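You operate a simulated robot arm through the tools that you are given. There is no shell and no other tool.

You run a simulated two-armed robot. Do the job below in one go: nothing can be reset, and whatever is moved stays where it is left.

Task
Pick up the yellow can marked "gear oil" from the wooden bench top with one hand, pass it to the other hand and put it on the grey bench top. Set down upright: yellow can.

Only the result counts: the job must be done as asked and must still hold three seconds after the hand-in. Knocking over, shifting, dropping, spilling or breaking anything else fails it.

Robot
Two 7-joint arms with two-finger grippers on one trunk, on a base that moves. Base frame: it is fixed to the floor where the robot stands at the start and does not move with it; the origin is under the middle of the robot, x ahead of it, y to its left, z up. Units: cm, degrees, N and s.
The left shoulder is at the start at [6, 12.3, 94.5], the right one opposite. With the tool pointing down near the work surface each hand reaches from about 36 to 80 cm from the robot's upright axis, wherever it stands, measured 20 degrees to its own side. Places, roughly: grey bench top [-100, 150, 90]. Payload 1.47 kg a hand.
The tool frame of a hand sits at the grasp point between the pads (the TCP): z along the fingers, y along the line on which they close. The tips reach 1.6 cm beyond it. The gripper opens to 8.7 cm; its body begins 5.5 cm behind the TCP.
Orientation is that of the tool frame in the base frame, as [roll, pitch, yaw] about the fixed x, y, z axes, in that order (R = Rz(yaw) Ry(pitch) Rx(roll)). With the fingers straight down and closing along the base's y, the tool's x points along the base's -x, its y along +y and its z along -z.

Tools
- The arms move only by the tool nudge_tool. It takes "left_motion", "right_motion" or both (then of equal length, played together; a hand with none holds still); each is a list of rows, each a list of 7 numbers: the shift along the tool's x, y, z in cm, then the turn, a rotation vector about the tool's x, y, z in degrees, then the gripper command, from -1 (fully open) to 1 (shut), values between in proportion. In form: [[tx, ty, tz, rx, ry, rz, jaw], ...]. A call has 1 to 20 rows; each row shifts and turns the commanded pose from where the row before left it, along the tool's axes as they then stand. A row lasts 0.2 s, in which the tool goes at most 5 cm and 8.6 degrees; a call with a longer step from one row to the next is refused whole, and so is a gripper value outside its range. Where a pose cannot be reached the arm comes as near as it can. A force on the tool above 40 N (or 10 N above the force at the start of the call, whichever is more), or a blocked arm, ends the call early, and 0.2 s more pass. The fingers move at their own pace (about 15.3 cm/s each) and stop on an object; they squeeze with about 28 N. The grip force told is the motor's: it shows also when the fingers shut on nothing. Time passes only in rows, and 0.2 s behind the last, so rows that do not move let the fingers close. It gives the time, the measured TCP pose, the force on the tool (base axes), the opening and the grip force at its end, in the units of the frame above (readings bear some noise), with the torque about the TCP (base axes, N m) and any sound that the robot's microphone picked up, and new pictures: "pictures" is both (left out), scene, wrist or none (wrist: the cameras of the hands that moved).
- Cameras (640 x 400 px; columns grow to the right, rows downward): "scene" is now at [8.98, -2.98, 151.18]; the picture's right is [-0.35, -0.94, 0.00], its down [-0.61, 0.23, -0.75] and it looks along [0.71, -0.27, -0.66] (base axes); focal length 296 px, centre (320, 200). "left" rides on the left gripper at [7.3, -1.2, -9] in its tool frame; the picture's right is [0.16, 0.99, 0.00], its down [-0.72, 0.12, -0.68] and it looks along [-0.67, 0.11, 0.73] (tool axes); focal length 247 px, centre (320, 200). "right" rides on the right gripper at [7.3, 1.2, -9] in its tool frame; the picture's right is [-0.16, 0.99, 0.00], its down [-0.72, -0.12, -0.68] and it looks along [-0.67, -0.11, 0.73] (tool axes); focal length 247 px, centre (320, 200). There is no depth. A picture from a camera that has moved, and an enlarged one, comes with that camera's place and axes in the base frame and with its lens.
- move_column(by): moves the trunk up (or, below 0, down) by that many cm; the arms and the scene camera ride with it, the base frame stays. It gives what a move gives, with no picture.
- base_move(legs): drives the robot by 1 to 6 legs, each [ahead, left, turn to the left] in cm, cm and degrees, along the robot's own axes; the way and the turn of a leg run together, so that a leg with both is an arc; at most 150 cm and 180 degrees a leg. The arms and the cameras ride along, it lands a little off, and it stops where it bumps. It gives what a move gives, and a new picture of the scene camera.
- head_to(pan, tilt): turns the head with the scene camera to pan (to the left, within 120 degrees either way) and tilt (down, from -29 to 69), counted from straight ahead of the robot. It gives what a move gives, and a new picture of the scene camera.
- zoom(camera, box): a new picture of the part [left, top, right, bottom] of that camera's present view, enlarged. No time passes.
- job_done(): hands the job in; it is judged then, once.

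Nothing tells you exact positions but the pictures and the camera data. Unless the task says otherwise, let go and move clear before handing in.

The tools are called after ">>>" by a JSON object that holds its "name" and its "arguments". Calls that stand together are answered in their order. nudge_tool: Moves the arms, as the interface text tells. Its arguments: {"type":"object","properties":{"left_motion":{"type":"array","items":{"type":"array","items":{"type":"number"}}},"right_motion":{"type":"array","items":{"type":"array","items":{"type":"number"}}},"pictures":{"type":"string","enum":["both","scene","wrist","none"]}},"required":[]} The other tools are called the same way: move_column (by) moves the trunk up or down; base_move (legs) drives the base; head_to (pan, tilt) turns the head that bears the scene camera; zoom (camera, box) takes an enlarged picture of a part of a camera's view; job_done () hands the job in.

At the start:

```text
time_s: 0.0
left_position: [59.44, 6.46, 111.92]
left_tool_rot: [179.9, 0.0, 180.0]
left_wrist_force: [-0.5, 0.4, 0.0]
left_ft_torque: [0.02, -0.03, -0.02]
left_finger_gap: 8.68
left_grip_force: 0.1
right_position: [39.44, -36.81, 116.66]
right_tool_rot: [179.9, 0.0, 180.0]
right_wrist_force: [0.1, 0.0, 0.0]
right_ft_torque: [0.0, -0.02, 0.02]
right_finger_gap: 8.71
right_grip_force: 0.1
trunk travel left (down, up): [-10.0, 13.0]
robot x, y, heading: [0.14, 0.07, -0.1]
head pan, tilt (commanded): [-20.8, 41.0]
```

scene: 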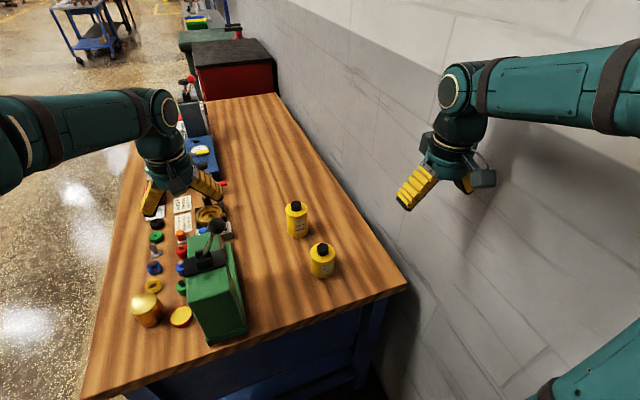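
right: 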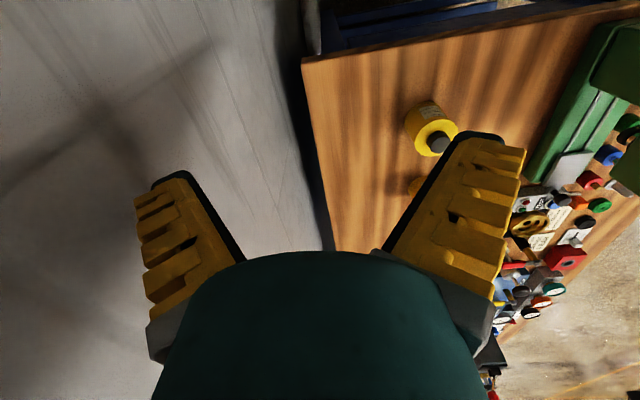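
left: 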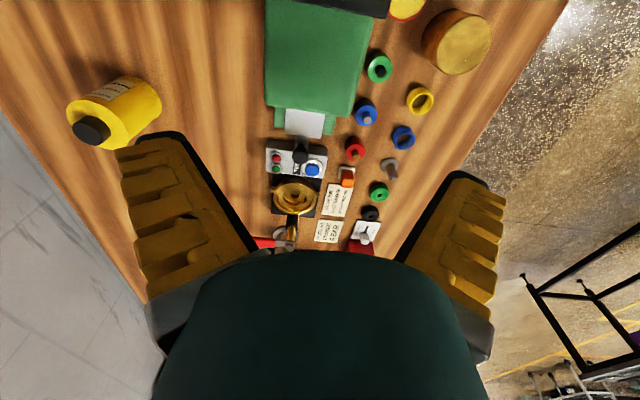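

I see two yellow cans on the wooden bench to the right of a green machine, so I have to read their labels first. I'll zoom in on both.

>>> {"name": "zoom", "arguments": {"camera": "scene", "box": [260, 180, 360, 290]}}

>>> {"name": "zoom", "arguments": {"camera": "left", "box": [50, 60, 180, 160]}}

>>> {"name": "zoom", "arguments": {"camera": "right", "box": [390, 80, 480, 210]}}

```text
3.64 times, centred on (310, 235) of scene
camera zoom: at [8.98, -2.98, 151.18], right [-0.35, -0.94, 0.0], down [-0.61, 0.23, -0.75], along [0.71, -0.27, -0.66], focal length 1074 px, centre (356, 73)
```

zoom: 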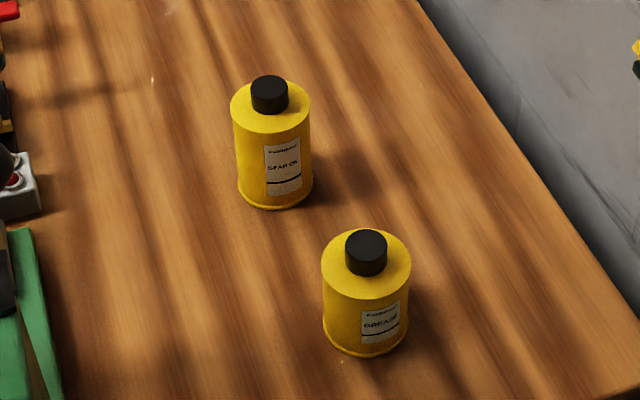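

```text
4.00 times, centred on (115, 110) of left
camera zoom: at [52.28, 5.31, 120.89], right [-0.16, 0.99, 0.0], down [0.72, 0.12, 0.68], along [0.67, 0.11, -0.73], focal length 988 px, centre (1140, 560)
```

zoom: 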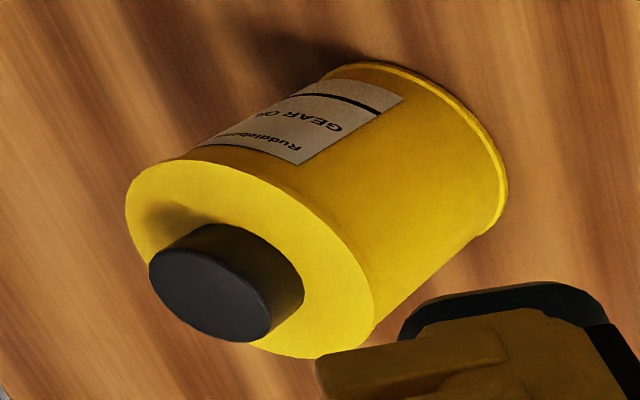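

```text
3.08 times, centred on (435, 145) of right
camera zoom: at [32.26, -35.71, 125.6], right [0.16, 0.99, 0.0], down [0.72, -0.12, 0.68], along [0.67, -0.11, -0.73], focal length 760 px, centre (-34, 369)
```

zoom: 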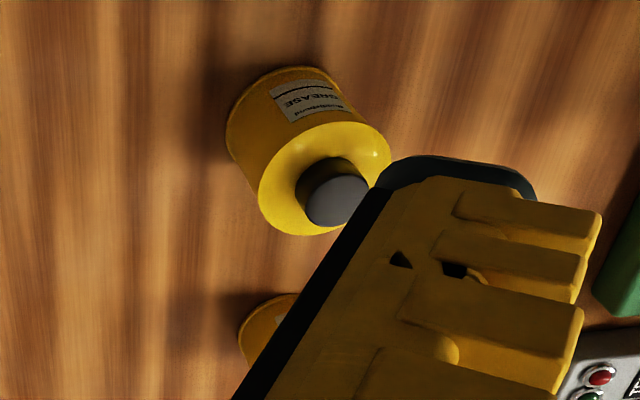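

The far can (about [70, -19], top of the body at z≈93) is marked GEAR OIL, and the near one (about [54, -21]) is GREASE. Next I'll look closely at the hands and then turn the head towards the grey bench to see the room.

>>> {"name": "zoom", "arguments": {"camera": "scene", "box": [380, 50, 520, 220]}}

>>> {"name": "head_to", "arguments": {"pan": 115, "tilt": 25}}

```text
2.35 times, centred on (450, 135) of scene
camera zoom: at [8.98, -2.98, 151.18], right [-0.35, -0.94, 0.0], down [-0.61, 0.23, -0.75], along [0.71, -0.27, -0.66], focal length 695 px, centre (14, 353)
```

zoom: 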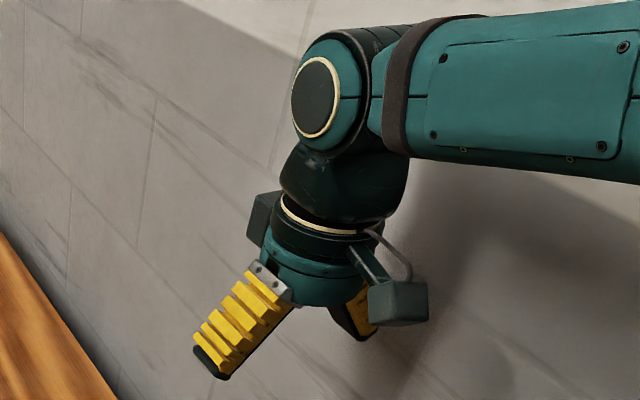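

```text
time_s: 2.2
left_position: [59.48, 6.63, 111.93]
left_tool_rot: [179.9, 0.0, 180.0]
left_wrist_force: [0.6, 0.2, -0.7]
left_ft_torque: [-0.02, -0.03, 0.04]
left_finger_gap: 8.71
left_grip_force: 0.1
right_position: [39.63, -36.85, 116.63]
right_tool_rot: [179.9, 0.0, 180.0]
right_wrist_force: [0.2, -0.4, 0.8]
right_ft_torque: [-0.03, -0.04, -0.01]
right_finger_gap: 8.7
right_grip_force: 0.1
trunk travel left (down, up): [-10.0, 13.0]
robot x, y, heading: [-0.07, -0.26, 0.2]
head pan, tilt (commanded): [115.0, 25.0]
camera scene: at [-2.79, 8.36, 153.66], right [0.91, 0.42, 0.0], down [0.18, -0.38, -0.91], along [-0.38, 0.82, -0.42], focal length 296 px, centre (320, 200)
```

scene: 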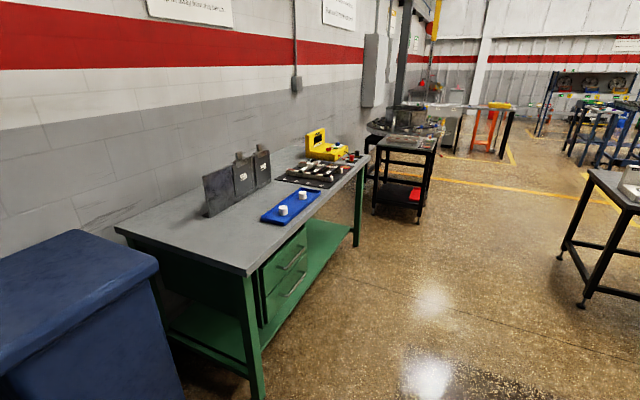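

The grey bench lies along the wall at about x -130…-59, y 69…222; its near end (around [-68, 85]) is free of things. Before planning the grasp I'll check how the fingers look at part opening.

>>> {"name": "nudge_tool", "arguments": {"right_motion": [[0, 0, 0, 0, 0, 0, -0.4], [0, 0, 0, 0, 0, 0, -0.4], [0, 0, 0, 0, 0, 0, -0.4]], "left_motion": [[0, 0, 0, 0, 0, 0, 1], [0, 0, 0, 0, 0, 0, 1], [0, 0, 0, 0, 0, 0, 1]], "pictures": "wrist"}}

>>> {"name": "head_to", "arguments": {"pan": -25, "tilt": 38}}

>>> {"name": "zoom", "arguments": {"camera": "scene", "box": [100, 50, 300, 250]}}

>>> {"name": "zoom", "arguments": {"camera": "scene", "box": [340, 50, 520, 220]}}

```text
time_s: 3.0
left_position: [59.47, 6.52, 112.0]
left_tool_rot: [179.9, 0.0, 180.0]
left_wrist_force: [-0.1, 0.4, -0.6]
left_ft_torque: [-0.02, 0.05, -0.01]
left_finger_gap: 0.0
left_grip_force: 28.3
right_position: [39.55, -36.83, 116.67]
right_tool_rot: [179.9, 0.0, -179.9]
right_wrist_force: [-0.6, -0.3, 0.3]
right_ft_torque: [0.0, -0.04, -0.02]
right_finger_gap: 6.54
right_grip_force: 3.6
trunk travel left (down, up): [-10.0, 13.0]
robot x, y, heading: [0.03, 0.01, -0.1]
head pan, tilt (commanded): [115.0, 25.0]
camera right: at [32.26, -35.71, 125.6], right [0.16, 0.99, 0.0], down [0.72, -0.12, 0.68], along [0.67, -0.11, -0.73], focal length 247 px, centre (320, 200)
camera left: at [52.28, 5.31, 120.89], right [-0.16, 0.99, 0.0], down [0.72, 0.12, 0.68], along [0.67, 0.11, -0.73], focal length 247 px, centre (320, 200)
```

right: 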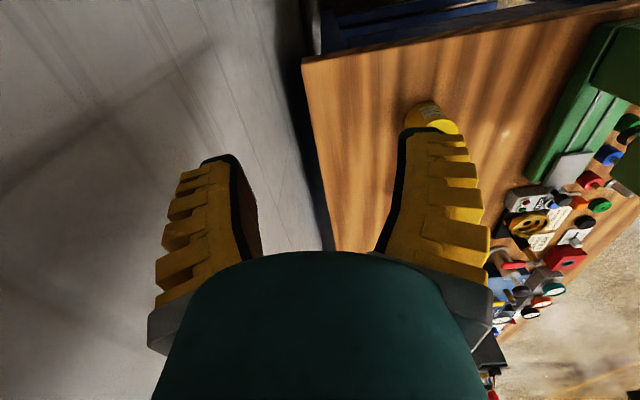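
left: 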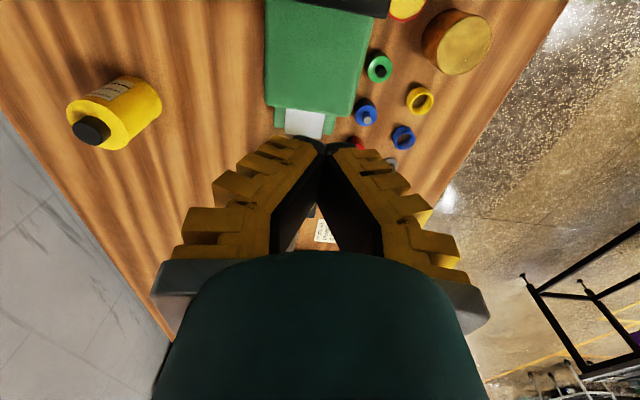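

```text
time_s: 5.2
left_position: [59.43, 6.51, 111.89]
left_tool_rot: [-180.0, 0.0, 180.0]
left_wrist_force: [-0.2, -0.1, 0.5]
left_ft_torque: [0.03, -0.02, 0.03]
left_finger_gap: 0.01
left_grip_force: 28.6
right_position: [39.56, -36.68, 116.47]
right_tool_rot: [-180.0, 0.0, 179.9]
right_wrist_force: [0.3, 0.4, -0.1]
right_ft_torque: [0.0, -0.01, 0.01]
right_finger_gap: 6.56
right_grip_force: 2.8
trunk travel left (down, up): [-10.0, 13.0]
robot x, y, heading: [0.2, 0.06, 0.1]
head pan, tilt (commanded): [-25.0, 38.0]
camera scene: at [8.92, -3.63, 151.63], right [-0.42, -0.91, 0.0], down [-0.56, 0.26, -0.79], along [0.71, -0.33, -0.62], focal length 296 px, centre (320, 200)
```

scene: 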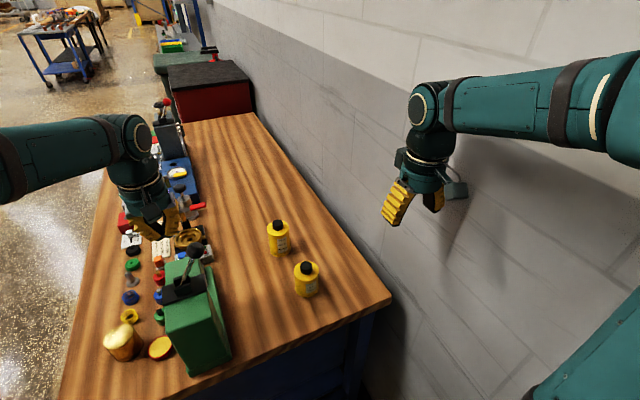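

```text
2.00 times, centred on (200, 150) of scene
camera zoom: at [8.92, -3.63, 151.63], right [-0.42, -0.91, 0.0], down [-0.56, 0.26, -0.79], along [0.71, -0.33, -0.62], focal length 591 px, centre (560, 300)
```

zoom: 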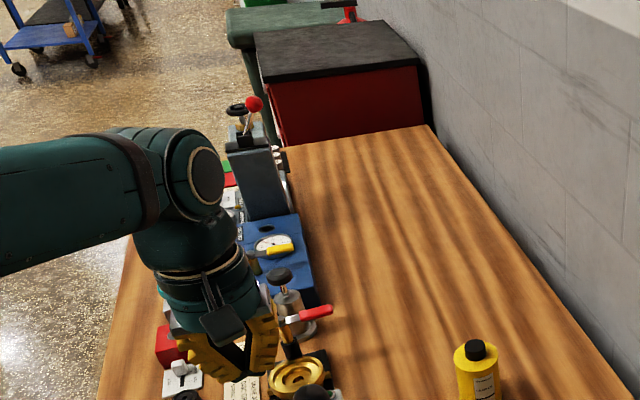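

```text
2.35 times, centred on (430, 135) of scene
camera zoom: at [8.92, -3.63, 151.63], right [-0.42, -0.91, 0.0], down [-0.56, 0.26, -0.79], along [0.71, -0.33, -0.62], focal length 695 px, centre (61, 353)
```

zoom: 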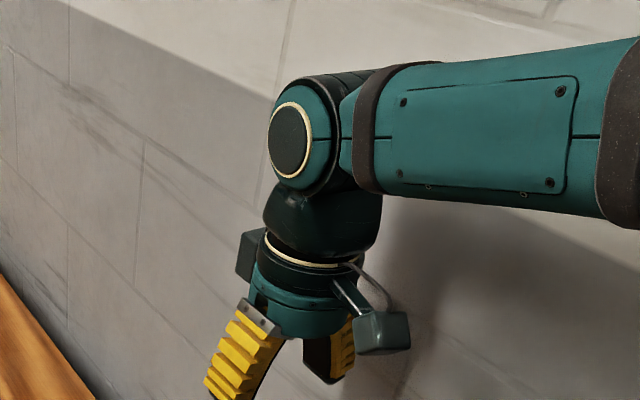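

The fingers are nearly parallel at about 6.5 cm opening, which suits a 6.3 cm can. I'll look closely at the fingers to judge their width before planning the handover clearance.

>>> {"name": "zoom", "arguments": {"camera": "scene", "box": [370, 140, 470, 240]}}

>>> {"name": "zoom", "arguments": {"camera": "scene", "box": [240, 200, 400, 320]}}

>>> {"name": "zoom", "arguments": {"camera": "scene", "box": [100, 150, 220, 250]}}

```text
4.00 times, centred on (420, 190) of scene
camera zoom: at [8.92, -3.63, 151.63], right [-0.42, -0.91, 0.0], down [-0.56, 0.26, -0.79], along [0.71, -0.33, -0.62], focal length 1182 px, centre (-80, 240)
```

zoom: 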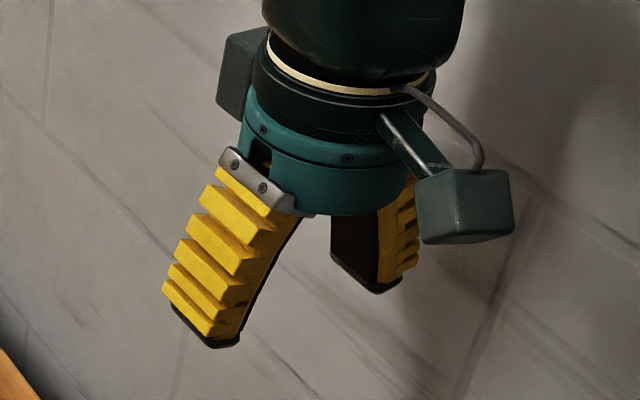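

```text
3.33 times, centred on (320, 260) of scene
camera zoom: at [8.92, -3.63, 151.63], right [-0.42, -0.91, 0.0], down [-0.56, 0.26, -0.79], along [0.71, -0.33, -0.62], focal length 985 px, centre (320, 0)
```

zoom: 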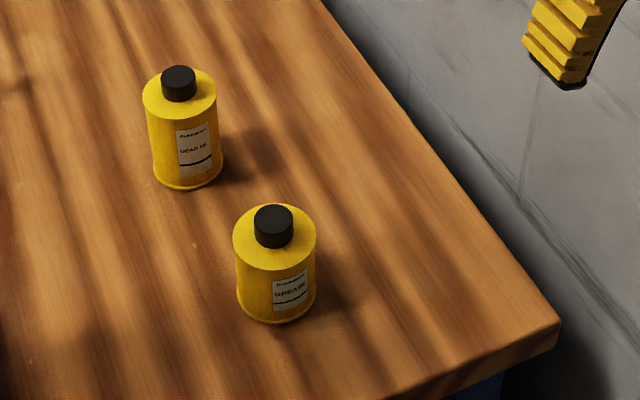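

```text
4.00 times, centred on (160, 200) of scene
camera zoom: at [8.92, -3.63, 151.63], right [-0.42, -0.91, 0.0], down [-0.56, 0.26, -0.79], along [0.71, -0.33, -0.62], focal length 1182 px, centre (960, 200)
```

zoom: 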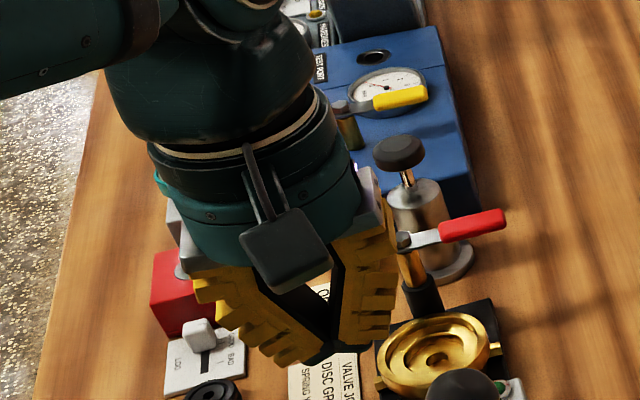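

The can is about 6.3 cm wide, 9 cm tall to the shoulder and stands at about [70, -19], bench top z≈84.4. Before grasping I'll look round the robot for driving room.

>>> {"name": "head_to", "arguments": {"pan": 65, "tilt": 35}}

>>> {"name": "head_to", "arguments": {"pan": 120, "tilt": 50}}

>>> {"name": "head_to", "arguments": {"pan": -120, "tilt": 40}}

>>> {"name": "head_to", "arguments": {"pan": -20, "tilt": 42}}

```text
time_s: 6.9
left_position: [59.39, 6.5, 111.82]
left_tool_rot: [180.0, 0.0, -180.0]
left_wrist_force: [-0.5, -0.4, -0.3]
left_ft_torque: [-0.03, 0.03, 0.04]
left_finger_gap: 0.0
left_grip_force: 27.9
right_position: [39.56, -36.81, 116.54]
right_tool_rot: [179.9, -0.1, 179.9]
right_wrist_force: [0.2, -0.3, 0.6]
right_ft_torque: [0.01, -0.01, 0.0]
right_finger_gap: 6.54
right_grip_force: 3.2
trunk travel left (down, up): [-10.0, 13.0]
robot x, y, heading: [-0.16, -0.22, 0.1]
head pan, tilt (commanded): [65.0, 35.0]
camera scene: at [4.83, 7.99, 152.09], right [0.91, -0.42, 0.0], down [-0.24, -0.52, -0.82], along [0.35, 0.74, -0.57], focal length 296 px, centre (320, 200)
```

scene: 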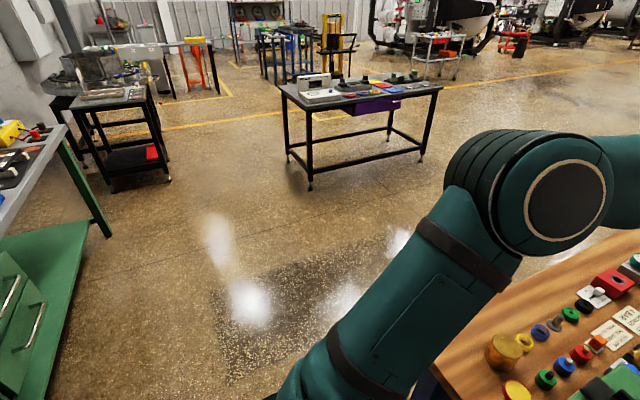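

```text
time_s: 8.1
left_position: [59.4, 6.52, 111.81]
left_tool_rot: [179.9, 0.0, 179.9]
left_wrist_force: [0.5, -0.1, -0.5]
left_ft_torque: [-0.03, -0.02, -0.01]
left_finger_gap: 0.01
left_grip_force: 28.1
right_position: [39.49, -36.78, 116.59]
right_tool_rot: [-179.9, 0.0, 180.0]
right_wrist_force: [-0.2, 0.8, -0.2]
right_ft_torque: [0.01, -0.02, -0.02]
right_finger_gap: 6.53
right_grip_force: 3.0
trunk travel left (down, up): [-10.0, 13.0]
robot x, y, heading: [0.11, -0.21, 0.4]
head pan, tilt (commanded): [120.0, 50.0]
camera scene: at [-2.75, 6.68, 149.92], right [0.87, 0.5, 0.0], down [0.38, -0.66, -0.64], along [-0.32, 0.56, -0.77], focal length 296 px, centre (320, 200)
```

scene: 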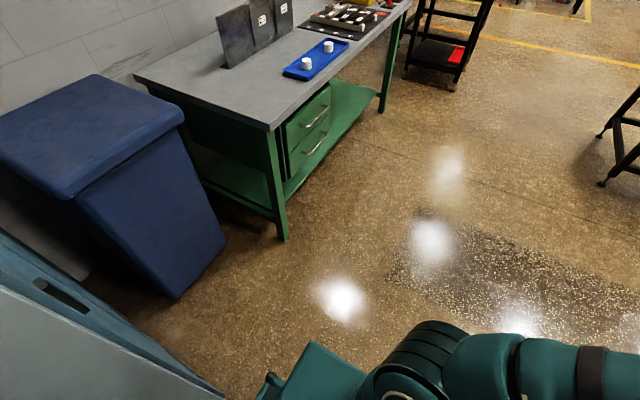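

```text
time_s: 11.5
left_position: [59.48, 6.52, 111.88]
left_tool_rot: [180.0, 0.0, -180.0]
left_wrist_force: [0.8, 0.5, -0.4]
left_ft_torque: [-0.02, 0.0, 0.02]
left_finger_gap: 0.03
left_grip_force: 28.4
right_position: [39.53, -36.73, 116.6]
right_tool_rot: [179.9, 0.0, 179.9]
right_wrist_force: [-0.4, 0.2, -0.4]
right_ft_torque: [-0.03, 0.0, 0.03]
right_finger_gap: 6.59
right_grip_force: 3.2
trunk travel left (down, up): [-10.0, 13.0]
robot x, y, heading: [-0.33, -0.24, 0.4]
head pan, tilt (commanded): [-120.0, 40.0]
camera scene: at [-3.15, -7.35, 151.33], right [-0.87, 0.5, 0.0], down [0.32, 0.56, -0.77], along [-0.38, -0.66, -0.64], focal length 296 px, centre (320, 200)
```

scene: 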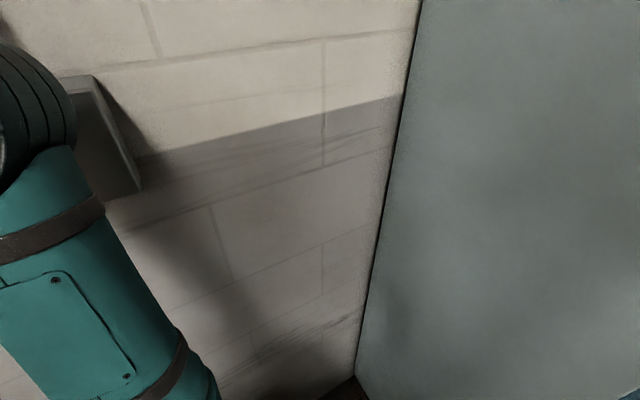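

```text
time_s: 13.2
left_position: [59.49, 6.49, 111.84]
left_tool_rot: [-180.0, 0.0, 179.9]
left_wrist_force: [0.8, -0.2, -1.1]
left_ft_torque: [0.0, 0.01, 0.04]
left_finger_gap: 0.01
left_grip_force: 27.9
right_position: [39.65, -36.77, 116.65]
right_tool_rot: [180.0, 0.0, -180.0]
right_wrist_force: [-0.1, 0.8, 0.7]
right_ft_torque: [-0.03, 0.0, -0.01]
right_finger_gap: 6.52
right_grip_force: 2.4
trunk travel left (down, up): [-10.0, 13.0]
robot x, y, heading: [0.02, -0.03, 0.0]
head pan, tilt (commanded): [-20.0, 42.0]
camera scene: at [8.96, -2.85, 151.04], right [-0.34, -0.94, 0.0], down [-0.63, 0.23, -0.74], along [0.7, -0.25, -0.67], focal length 296 px, centre (320, 200)
```

scene: 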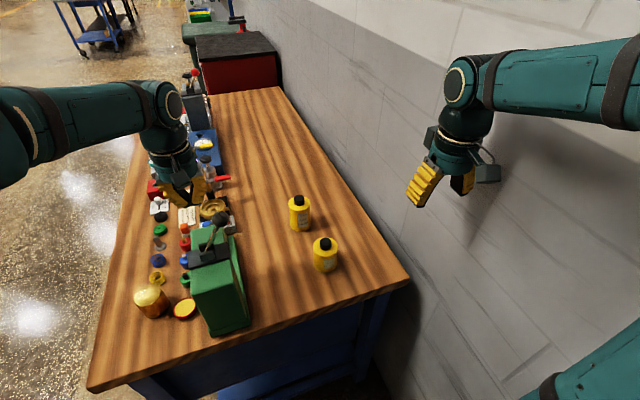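

The area left of the robot (towards y+) is open floor, while a tall cabinet stands close behind (x≈-44) and a wall is at y≈-45, so I'll later leave to the left. First I move the left hand up and away, and bring the right hand over the cans with a tilted approach attitude.

>>> {"name": "nudge_tool", "arguments": {"left_motion": [[0, 0, -4, 0, 0, 0, 1], [2, 4, -1, 0, 0, 0, 1], [2, 4, -1, 0, 0, 0, 1], [2, 4, -1, 0, 0, 0, 1], [2, 4, -1, 0, 0, 0, 1], [2, 4, -1, 0, 0, 0, 1], [0, 0, 0, 0, 0, 0, -0.2], [0, 0, 0, 0, 0, 0, -0.2], [0, 0, 0, 0, 0, 0, -0.2], [0, 0, 0, 0, 0, 0, -0.2], [0, 0, 0, 0, 0, 0, -0.2], [0, 0, 0, 0, 0, 0, -0.2], [0, 0, 0, 0, 0, 0, -0.2], [0, 0, 0, 0, 0, 0, -0.2]], "right_motion": [[-2.1, 3.63, 0, 0, 0, 0, -0.4], [-2.1, 3.63, 0, 0, 0, 0, -0.4], [-2.1, 3.63, 0, 0, 0, 0, -0.4], [-2.1, 3.63, 0, 0, 0, 0, -0.4], [-2.1, 3.63, 0, 0, 0, 0, -0.4], [-2.1, 3.63, 0, 0, 0, 0, -0.4], [0, 0, 0, 0, 0, 8.33, -1], [0, 0, 0, 0, 0, 8.33, -1], [0, 0, 0, 0, 0, 8.33, -1], [0, 0, 0, 0, -7, 0, -1], [0, 0, 0, 0, -7, 0, -1], [0, 0, 0, 0, -7, 0, -1], [0, 0, 0, 0, -7, 0, -1], [0, 0, 0, 0, -7, 0, -1]]}}

```text
time_s: 16.2
left_position: [49.16, 26.52, 121.27]
left_tool_rot: [-180.0, 0.0, -180.0]
left_wrist_force: [-0.6, 0.5, 0.5]
left_ft_torque: [0.02, 0.01, 0.0]
left_finger_gap: 5.73
left_grip_force: 3.3
right_position: [52.01, -15.08, 116.62]
right_tool_rot: [179.8, 35.0, 155.0]
right_wrist_force: [-0.6, -0.7, -0.5]
right_ft_torque: [-0.01, 0.0, 0.03]
right_finger_gap: 8.7
right_grip_force: 0.0
trunk travel left (down, up): [-10.0, 13.0]
robot x, y, heading: [0.15, 0.21, -0.2]
head pan, tilt (commanded): [-20.0, 42.0]
camera scene: at [8.92, -2.84, 151.04], right [-0.34, -0.94, 0.0], down [-0.63, 0.23, -0.74], along [0.7, -0.25, -0.67], focal length 296 px, centre (320, 200)
camera right: at [42.48, -9.35, 119.78], right [0.53, 0.84, 0.09], down [0.13, -0.19, 0.97], along [0.83, -0.51, -0.21], focal length 247 px, centre (320, 200)
camera left: at [42.0, 25.14, 130.1], right [-0.16, 0.99, 0.0], down [0.72, 0.12, 0.68], along [0.67, 0.11, -0.73], focal length 247 px, centre (320, 200)
```

scene: 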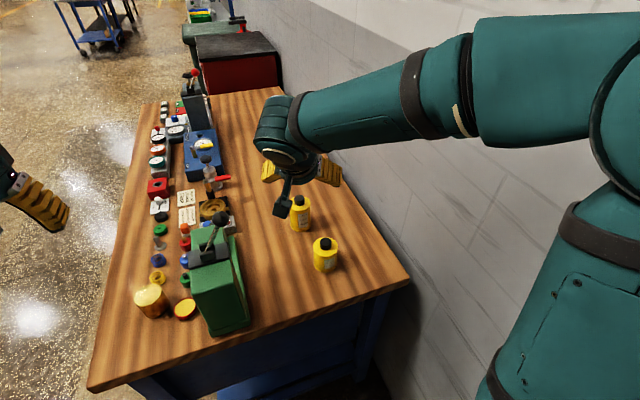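
right: 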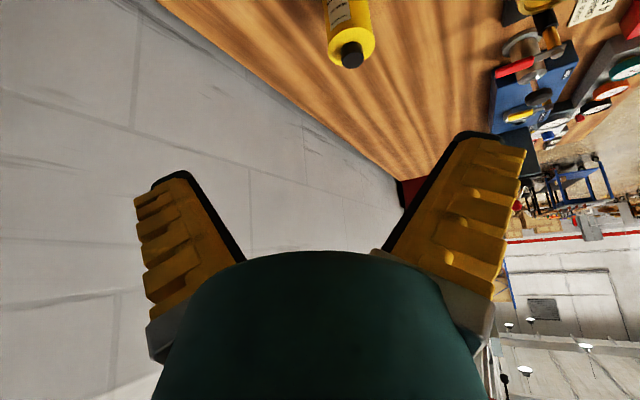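
left: 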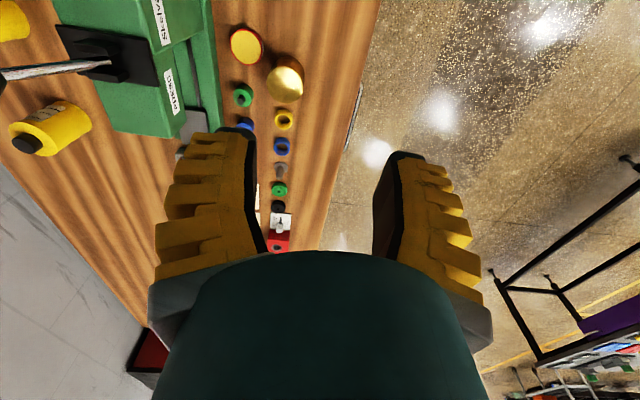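

The tilted attitude is reached and the gear-oil can shows again at about [69.5, -18.8]. I'll move the right hand to a stand-off point about 14 cm back along its approach line and look again.

>>> {"name": "nudge_tool", "arguments": {"right_motion": [[-0.07, 0.82, 3.3, 0, 0, 0, -1], [-0.07, 0.82, 3.3, 0, 0, 0, -1], [-0.07, 0.82, 3.3, 0, 0, 0, -1], [-0.07, 0.82, 3.3, 0, 0, 0, -1], [-0.07, 0.82, 3.2, 0, 0, 0, -1], [0, 0, 0, 0, 0, 0, -1]]}}

```text
time_s: 17.6
left_position: [49.15, 26.3, 121.15]
left_tool_rot: [-179.9, -0.1, -179.9]
left_wrist_force: [-0.3, 0.4, 0.4]
left_ft_torque: [0.0, 0.0, -0.01]
left_finger_gap: 5.74
left_grip_force: 3.8
right_position: [62.73, -15.35, 103.49]
right_tool_rot: [179.9, 35.0, 154.9]
right_wrist_force: [-0.9, -0.2, 0.0]
right_ft_torque: [0.0, 0.03, 0.0]
right_finger_gap: 8.7
right_grip_force: 0.1
trunk travel left (down, up): [-10.0, 13.0]
robot x, y, heading: [-0.17, -0.06, -0.1]
head pan, tilt (commanded): [-20.0, 42.0]
camera scene: at [8.88, -2.87, 151.05], right [-0.34, -0.94, 0.0], down [-0.63, 0.23, -0.74], along [0.7, -0.25, -0.67], focal length 296 px, centre (320, 200)
camera right: at [53.15, -9.67, 106.65], right [0.53, 0.84, 0.09], down [0.13, -0.19, 0.97], along [0.83, -0.51, -0.21], focal length 247 px, centre (320, 200)
```

scene: 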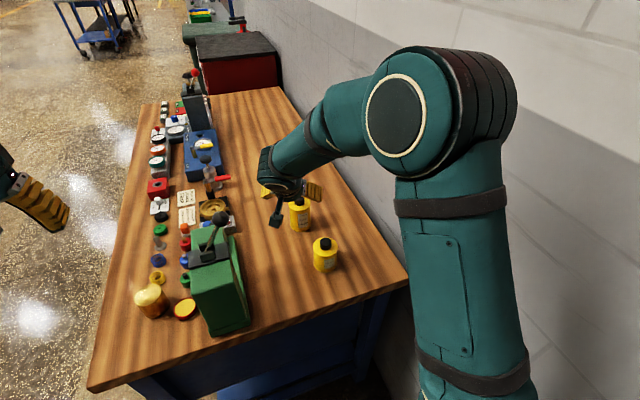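
right: 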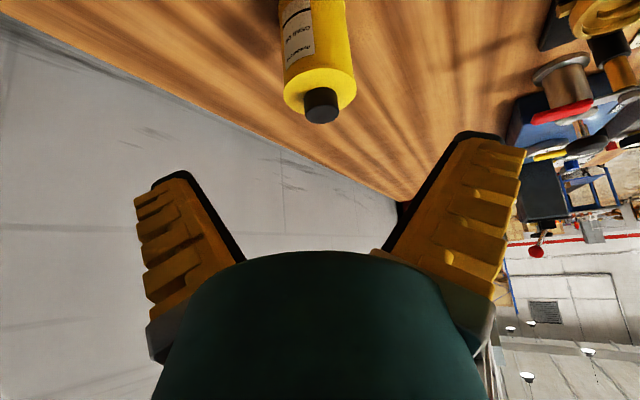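

The can lines up with the hand's axis (can axis about [69.6, -18.8]). I'll advance about 14 cm along the approach line so the open fingers straddle the upper part of the can, then check before closing.

>>> {"name": "nudge_tool", "arguments": {"right_motion": [[0.05, -0.03, 2, 0, 0, 0, -1], [0.05, -0.03, 2, 0, 0, 0, -1], [0.05, -0.03, 2, 0, 0, 0, -1], [0.05, -0.03, 2, 0, 0, 0, -1], [0.05, -0.03, 2, 0, 0, 0, -1], [0.05, -0.03, 2, 0, 0, 0, -1], [0.05, 0, 1.9, 0, 0, 0, -1], [0, 0, 0, 0, 0, 0, -1]]}}

>>> {"name": "zoom", "arguments": {"camera": "scene", "box": [220, 130, 380, 290]}}

```text
time_s: 19.4
left_position: [49.13, 26.38, 121.09]
left_tool_rot: [-180.0, 0.1, -180.0]
left_wrist_force: [0.5, 0.3, -0.6]
left_ft_torque: [0.02, 0.02, -0.03]
left_finger_gap: 5.72
left_grip_force: 3.7
right_position: [69.57, -18.96, 91.77]
right_tool_rot: [180.0, 35.0, 155.0]
right_wrist_force: [0.0, 0.3, 0.4]
right_ft_torque: [0.02, -0.02, 0.01]
right_finger_gap: 8.68
right_grip_force: 0.1
trunk travel left (down, up): [-10.0, 13.0]
robot x, y, heading: [-0.27, -0.38, -0.1]
head pan, tilt (commanded): [-20.0, 42.0]
camera scene: at [8.92, -2.85, 151.04], right [-0.34, -0.94, 0.0], down [-0.63, 0.23, -0.74], along [0.7, -0.25, -0.67], focal length 296 px, centre (320, 200)
camera right: at [59.92, -13.2, 94.94], right [0.53, 0.84, 0.09], down [0.13, -0.19, 0.97], along [0.83, -0.51, -0.22], focal length 247 px, centre (320, 200)
```

scene: 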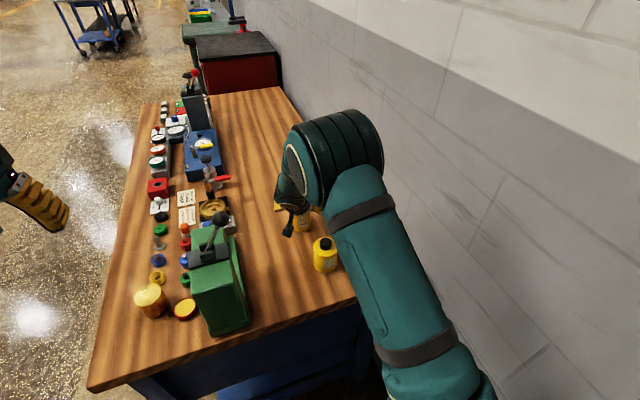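
right: 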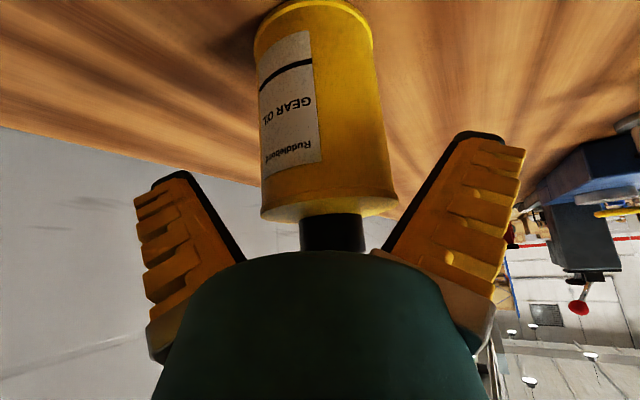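

```text
2.50 times, centred on (300, 210) of scene
camera zoom: at [8.92, -2.85, 151.04], right [-0.34, -0.94, 0.0], down [-0.63, 0.23, -0.74], along [0.7, -0.25, -0.67], focal length 739 px, centre (370, 175)
```

zoom: 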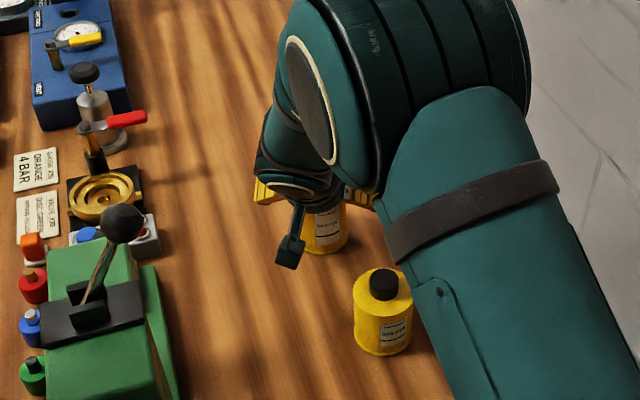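

The can stands centred between the fingers with no contact forces, and the label reads GEAR OIL. Now I close the right gripper.

>>> {"name": "nudge_tool", "arguments": {"right_motion": [[0, 0, 0, 0, 0, 0, -0.6], [0, 0, 0, 0, 0, 0, -0.2], [0, 0, 0, 0, 0, 0, 0.3], [0, 0, 0, 0, 0, 0, 1], [0, 0, 0, 0, 0, 0, 1], [0, 0, 0, 0, 0, 0, 1]]}}

```text
time_s: 20.9
left_position: [49.22, 26.37, 121.09]
left_tool_rot: [180.0, -0.1, 180.0]
left_wrist_force: [-0.1, 0.8, -0.4]
left_ft_torque: [0.01, 0.03, -0.03]
left_finger_gap: 5.75
left_grip_force: 3.5
right_position: [69.45, -18.81, 91.76]
right_tool_rot: [180.0, 34.9, 155.0]
right_wrist_force: [-0.2, -0.4, 0.7]
right_ft_torque: [0.01, 0.03, 0.02]
right_finger_gap: 6.4
right_grip_force: 27.5
trunk travel left (down, up): [-10.0, 13.0]
robot x, y, heading: [0.37, -0.32, -0.1]
head pan, tilt (commanded): [-20.0, 42.0]
camera scene: at [8.99, -2.86, 151.04], right [-0.34, -0.94, 0.0], down [-0.63, 0.23, -0.74], along [0.7, -0.25, -0.67], focal length 296 px, centre (320, 200)
camera right: at [59.95, -13.19, 94.92], right [0.53, 0.84, 0.09], down [0.14, -0.19, 0.97], along [0.83, -0.51, -0.22], focal length 247 px, centre (320, 200)
```

scene: 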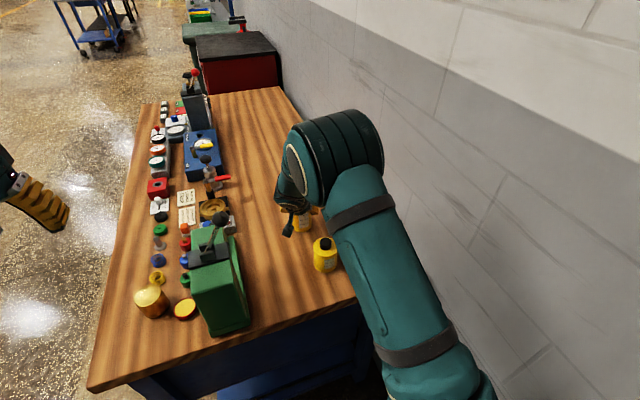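
right: 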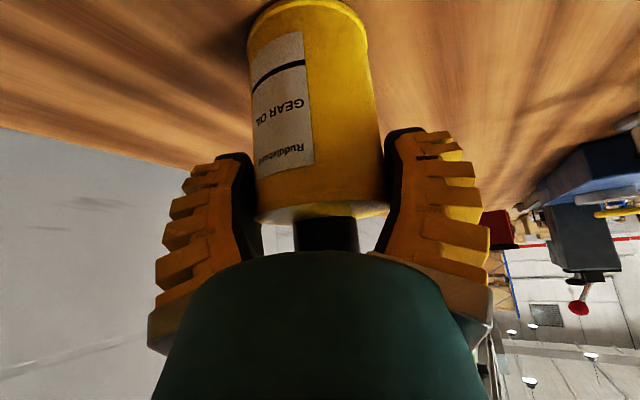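

The fingers have stopped on the can at 6.4 cm with full grip force. I lift it straight up, slowly at first.

>>> {"name": "nudge_tool", "arguments": {"right_motion": [[-0.29, 0, -0.41, 0, 0, 0, 1], [-0.57, 0, -0.82, 0, 0, 0, 1], [-0.57, 0, -0.82, 0, 0, 0, 1], [-0.86, 0, -1.23, 0, 0, 0, 1], [-0.86, 0, -1.23, 0, 0, 0, 1], [-0.86, 0, -1.23, 0, 0, 0, 1], [-0.86, 0, -1.23, 0, 0, 0, 1], [0, 0, 0, 0, 0, 0, 1]]}}

```text
time_s: 22.6
left_position: [49.27, 26.41, 121.11]
left_tool_rot: [180.0, 0.0, -180.0]
left_wrist_force: [-0.7, 0.6, 0.2]
left_ft_torque: [0.0, -0.03, 0.01]
left_finger_gap: 5.77
left_grip_force: 3.5
right_position: [69.56, -18.75, 100.13]
right_tool_rot: [-180.0, 35.1, 155.0]
right_wrist_force: [0.0, 0.5, -3.0]
right_ft_torque: [-0.02, 0.02, -0.02]
right_finger_gap: 1.84
right_grip_force: 28.1
trunk travel left (down, up): [-10.0, 13.0]
robot x, y, heading: [0.04, -0.24, -0.0]
head pan, tilt (commanded): [-20.0, 42.0]
camera scene: at [9.01, -2.86, 151.03], right [-0.34, -0.94, 0.0], down [-0.63, 0.23, -0.74], along [0.7, -0.25, -0.67], focal length 296 px, centre (320, 200)
camera right: at [59.94, -13.08, 103.41], right [0.53, 0.84, 0.09], down [0.14, -0.19, 0.97], along [0.83, -0.51, -0.22], focal length 247 px, centre (320, 200)
```

scene: 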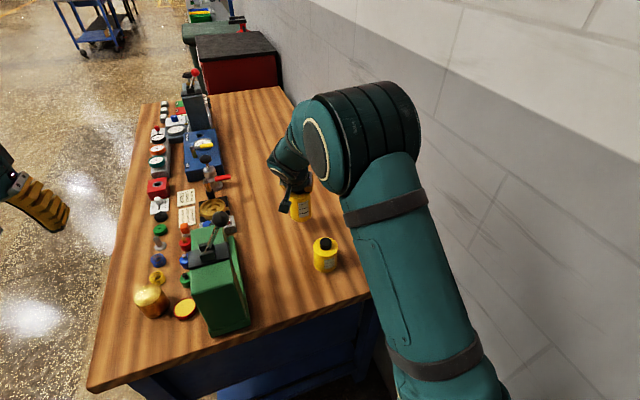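
right: 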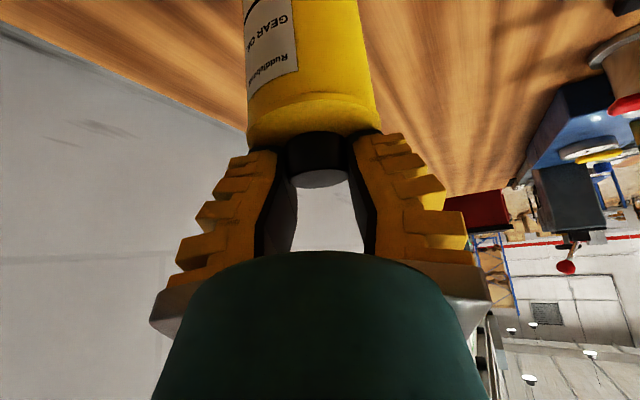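

The finger gap has dropped to 1.8 cm, so the fingers slid up off the body towards the cap; the hand still carries about 3 N. I need to look closely before moving any further.

>>> {"name": "zoom", "arguments": {"camera": "right", "box": [200, 0, 440, 260]}}

>>> {"name": "zoom", "arguments": {"camera": "scene", "box": [240, 140, 360, 280]}}

>>> {"name": "zoom", "arguments": {"camera": "left", "box": [0, 0, 200, 200]}}

```text
1.54 times, centred on (320, 130) of right
camera zoom: at [59.94, -13.08, 103.41], right [0.53, 0.84, 0.09], down [0.14, -0.19, 0.97], along [0.83, -0.51, -0.22], focal length 380 px, centre (320, 308)
```

zoom: 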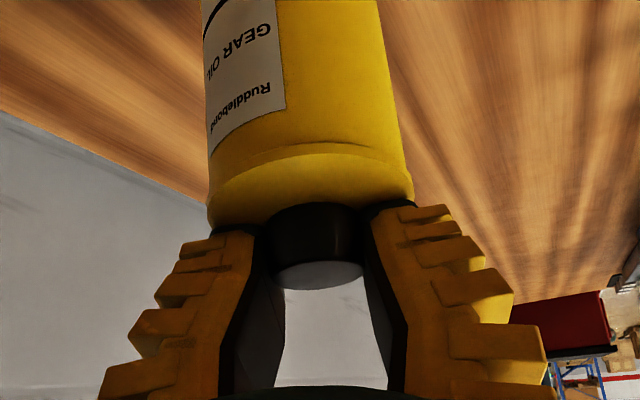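

```text
2.86 times, centred on (300, 210) of scene
camera zoom: at [9.01, -2.86, 151.03], right [-0.34, -0.94, 0.0], down [-0.63, 0.23, -0.74], along [0.7, -0.25, -0.67], focal length 844 px, centre (377, 171)
```

zoom: 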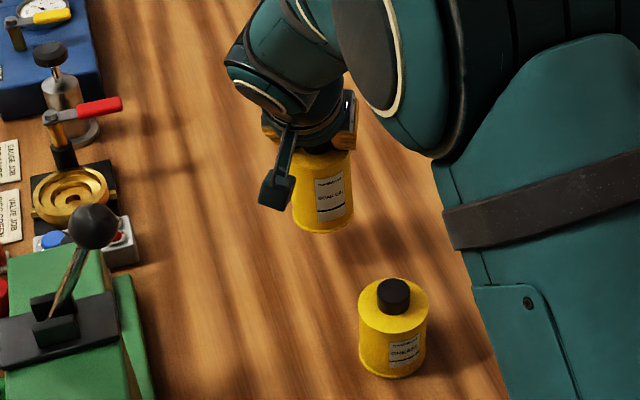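

```text
2.00 times, centred on (100, 100) of left
camera zoom: at [42.08, 25.12, 130.07], right [-0.16, 0.99, 0.0], down [0.72, 0.12, 0.68], along [0.67, 0.11, -0.73], focal length 494 px, centre (760, 400)
```

zoom: 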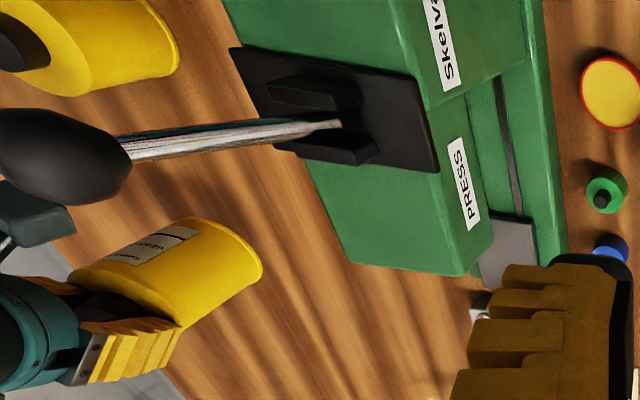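

The can hangs upright from its cap, pinched between the fingertips, with its bottom about 5 cm above the bench. I'll hold still for a moment to see whether this grip is stable.

>>> {"name": "nudge_tool", "arguments": {"right_motion": [[0, 0, 0, 0, 0, 0, 1], [0, 0, 0, 0, 0, 0, 1], [0, 0, 0, 0, 0, 0, 1], [0, 0, 0, 0, 0, 0, 1], [0, 0, 0, 0, 0, 0, 1], [0, 0, 0, 0, 0, 0, 1], [0, 0, 0, 0, 0, 0, 1], [0, 0, 0, 0, 0, 0, 1]]}}

>>> {"name": "zoom", "arguments": {"camera": "right", "box": [200, 0, 440, 260]}}

>>> {"name": "zoom", "arguments": {"camera": "left", "box": [0, 80, 160, 200]}}

```text
time_s: 24.4
left_position: [49.33, 26.36, 121.1]
left_tool_rot: [-180.0, 0.1, 179.9]
left_wrist_force: [0.6, -0.2, 0.6]
left_ft_torque: [0.02, 0.01, 0.0]
left_finger_gap: 5.73
left_grip_force: 3.8
right_position: [69.41, -18.68, 100.23]
right_tool_rot: [180.0, 35.0, 155.0]
right_wrist_force: [0.2, 0.1, -3.8]
right_ft_torque: [0.0, 0.0, -0.03]
right_finger_gap: 1.82
right_grip_force: 28.0
trunk travel left (down, up): [-10.0, 13.0]
robot x, y, heading: [0.15, 0.05, -0.2]
head pan, tilt (commanded): [-20.0, 42.0]
camera scene: at [8.99, -2.86, 151.04], right [-0.34, -0.94, 0.0], down [-0.63, 0.23, -0.74], along [0.7, -0.25, -0.67], focal length 296 px, centre (320, 200)
camera right: at [59.92, -13.08, 103.4], right [0.53, 0.84, 0.09], down [0.14, -0.19, 0.97], along [0.83, -0.51, -0.22], focal length 247 px, centre (320, 200)
```

scene: 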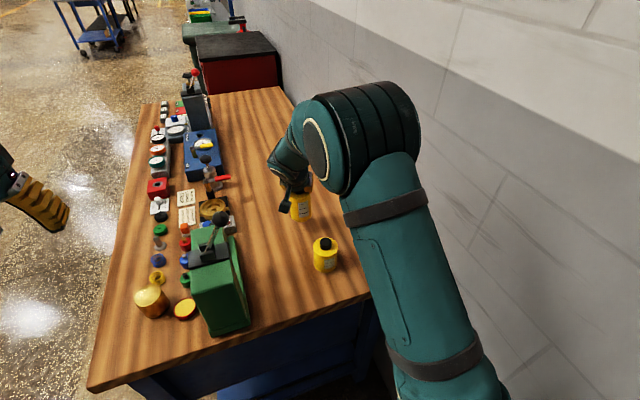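
right: 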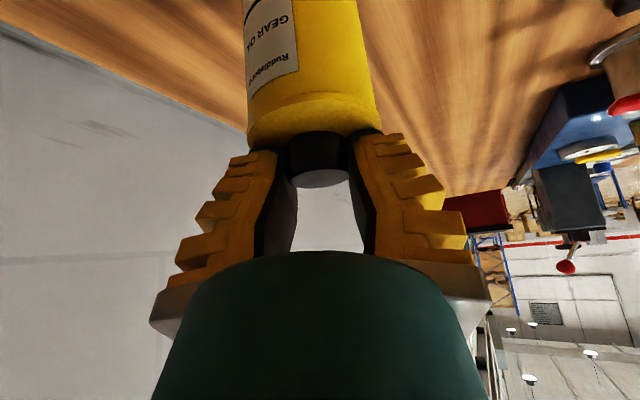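

```text
1.54 times, centred on (320, 130) of right
camera zoom: at [59.92, -13.08, 103.4], right [0.53, 0.84, 0.09], down [0.14, -0.19, 0.97], along [0.83, -0.51, -0.22], focal length 380 px, centre (320, 308)
```

zoom: 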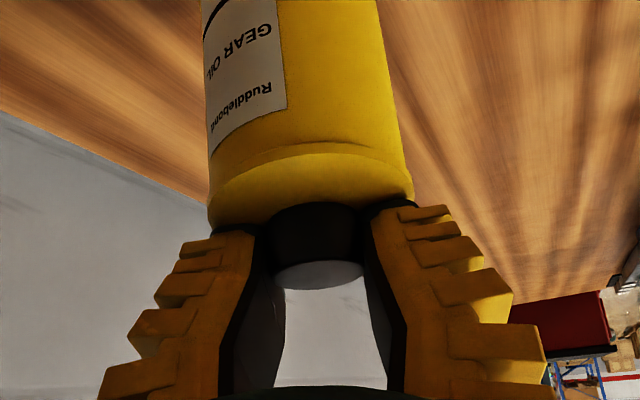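

```text
3.33 times, centred on (80, 140) of left
camera zoom: at [42.06, 25.12, 130.08], right [-0.16, 0.99, 0.0], down [0.72, 0.12, 0.68], along [0.67, 0.11, -0.73], focal length 823 px, centre (1120, 400)
```

zoom: 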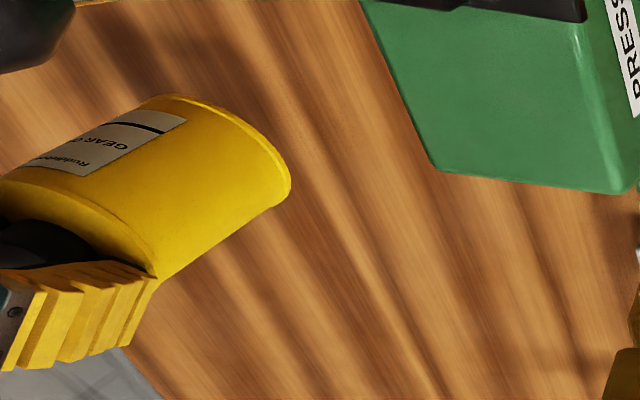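

The cap grip holds steadily (gap and load unchanged, about 3.5 N), and it leaves the whole body free for the other hand. I lift higher and draw the can back towards the robot, keeping it well above everything.

>>> {"name": "nudge_tool", "arguments": {"right_motion": [[-0.57, 0, -0.82, 0, 0, 0, 1], [-0.86, 0, -1.23, 0, 0, 0, 1], [-0.86, 0, -1.23, 0, 0, 0, 1], [-0.86, 0, -1.23, 0, 0, 0, 1], [-0.86, 0, -1.23, 0, 0, 0, 1], [-0.86, 0, -1.23, 0, 0, 0, 1], [-0.86, 0, -1.23, 0, 0, 0, 1], [-0.86, 0, -1.23, 0, 0, 0, 1], [-0.86, 0, -1.23, 0, 0, 0, 1], [-0.57, 0, -0.82, 0, 0, 0, 1], [0, 0, 0, 0, 0, 0, 1]]}}

```text
time_s: 26.9
left_position: [49.32, 26.26, 121.06]
left_tool_rot: [180.0, 0.0, 180.0]
left_wrist_force: [0.2, -0.1, 0.4]
left_ft_torque: [-0.01, -0.02, 0.01]
left_finger_gap: 5.74
left_grip_force: 3.5
right_position: [69.48, -18.86, 114.25]
right_tool_rot: [180.0, 35.0, 155.0]
right_wrist_force: [-0.2, 0.5, -2.8]
right_ft_torque: [0.01, 0.0, 0.0]
right_finger_gap: 1.76
right_grip_force: 28.3
trunk travel left (down, up): [-10.0, 13.0]
robot x, y, heading: [-0.0, -0.03, 0.0]
head pan, tilt (commanded): [-20.0, 42.0]
camera scene: at [8.99, -2.86, 151.03], right [-0.34, -0.94, 0.0], down [-0.63, 0.23, -0.74], along [0.7, -0.25, -0.67], focal length 296 px, centre (320, 200)
camera right: at [59.95, -13.09, 117.41], right [0.53, 0.84, 0.09], down [0.14, -0.19, 0.97], along [0.83, -0.51, -0.22], focal length 247 px, centre (320, 200)
```

scene: 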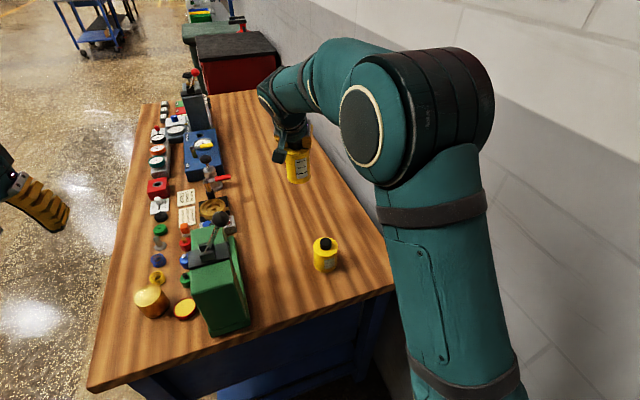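
right: 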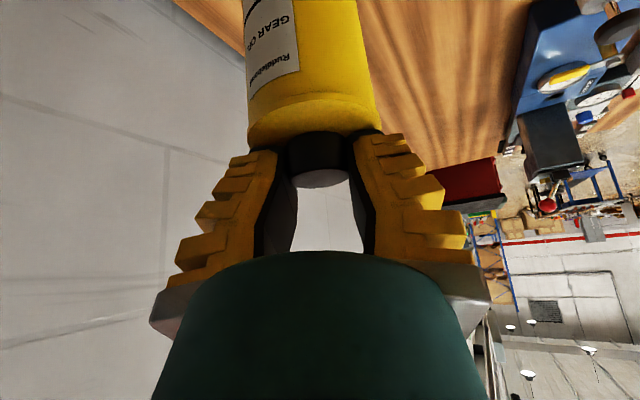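

The grip still holds. Now I draw the can back towards the robot at this height, watching the finger gap.

>>> {"name": "nudge_tool", "arguments": {"right_motion": [[0.74, -0.42, -0.52, 0, 0, 0, 1], [1.48, -0.85, -1.04, 0, 0, 0, 1], [1.85, -1.06, -1.3, 0, 0, 0, 1], [1.85, -1.06, -1.3, 0, 0, 0, 1], [1.85, -1.06, -1.3, 0, 0, 0, 1], [1.85, -1.06, -1.3, 0, 0, 0, 1], [1.85, -1.06, -1.3, 0, 0, 0, 1], [1.85, -1.06, -1.3, 0, 0, 0, 1], [1.85, -1.06, -1.3, 0, 0, 0, 1], [1.48, -0.85, -1.04, 0, 0, 0, 1], [0.74, -0.42, -0.52, 0, 0, 0, 1], [0, 0, 0, 0, 0, 0, 1]]}}

>>> {"name": "zoom", "arguments": {"camera": "right", "box": [200, 0, 440, 260]}}

```text
time_s: 29.4
left_position: [49.28, 26.31, 121.1]
left_tool_rot: [180.0, 0.0, -180.0]
left_wrist_force: [-1.3, 1.2, -0.4]
left_ft_torque: [0.04, 0.01, 0.01]
left_finger_gap: 5.72
left_grip_force: 3.7
right_position: [46.14, -18.87, 114.29]
right_tool_rot: [-180.0, 35.0, 155.0]
right_wrist_force: [0.3, -0.5, -2.8]
right_ft_torque: [0.0, 0.05, -0.01]
right_finger_gap: 1.75
right_grip_force: 27.8
trunk travel left (down, up): [-10.0, 13.0]
robot x, y, heading: [-0.15, 0.21, -0.0]
head pan, tilt (commanded): [-20.0, 42.0]
camera scene: at [8.99, -2.85, 151.04], right [-0.34, -0.94, 0.0], down [-0.63, 0.23, -0.74], along [0.7, -0.25, -0.67], focal length 296 px, centre (320, 200)
camera right: at [36.53, -13.28, 117.51], right [0.53, 0.84, 0.09], down [0.14, -0.19, 0.97], along [0.83, -0.51, -0.22], focal length 247 px, centre (320, 200)
```

scene: 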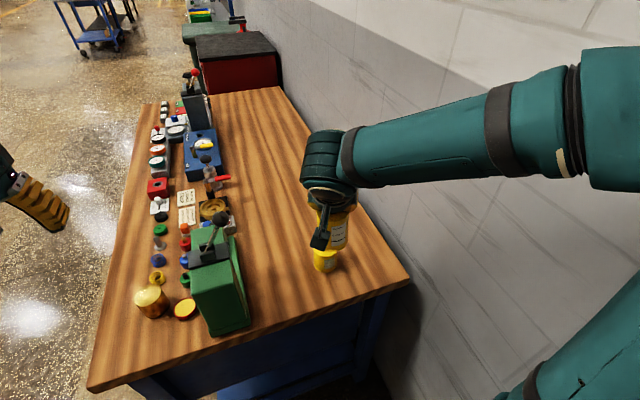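
right: 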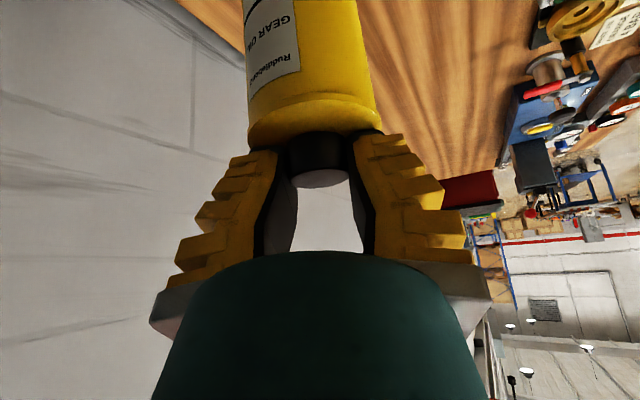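

```text
1.54 times, centred on (320, 130) of right
camera zoom: at [36.53, -13.28, 117.51], right [0.53, 0.84, 0.09], down [0.14, -0.19, 0.97], along [0.83, -0.51, -0.22], focal length 380 px, centre (320, 308)
```

zoom: 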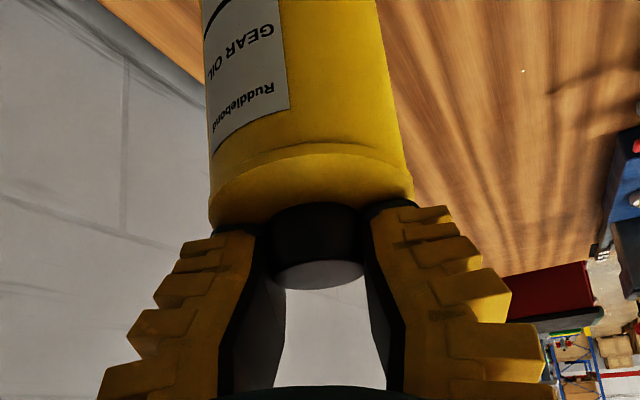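

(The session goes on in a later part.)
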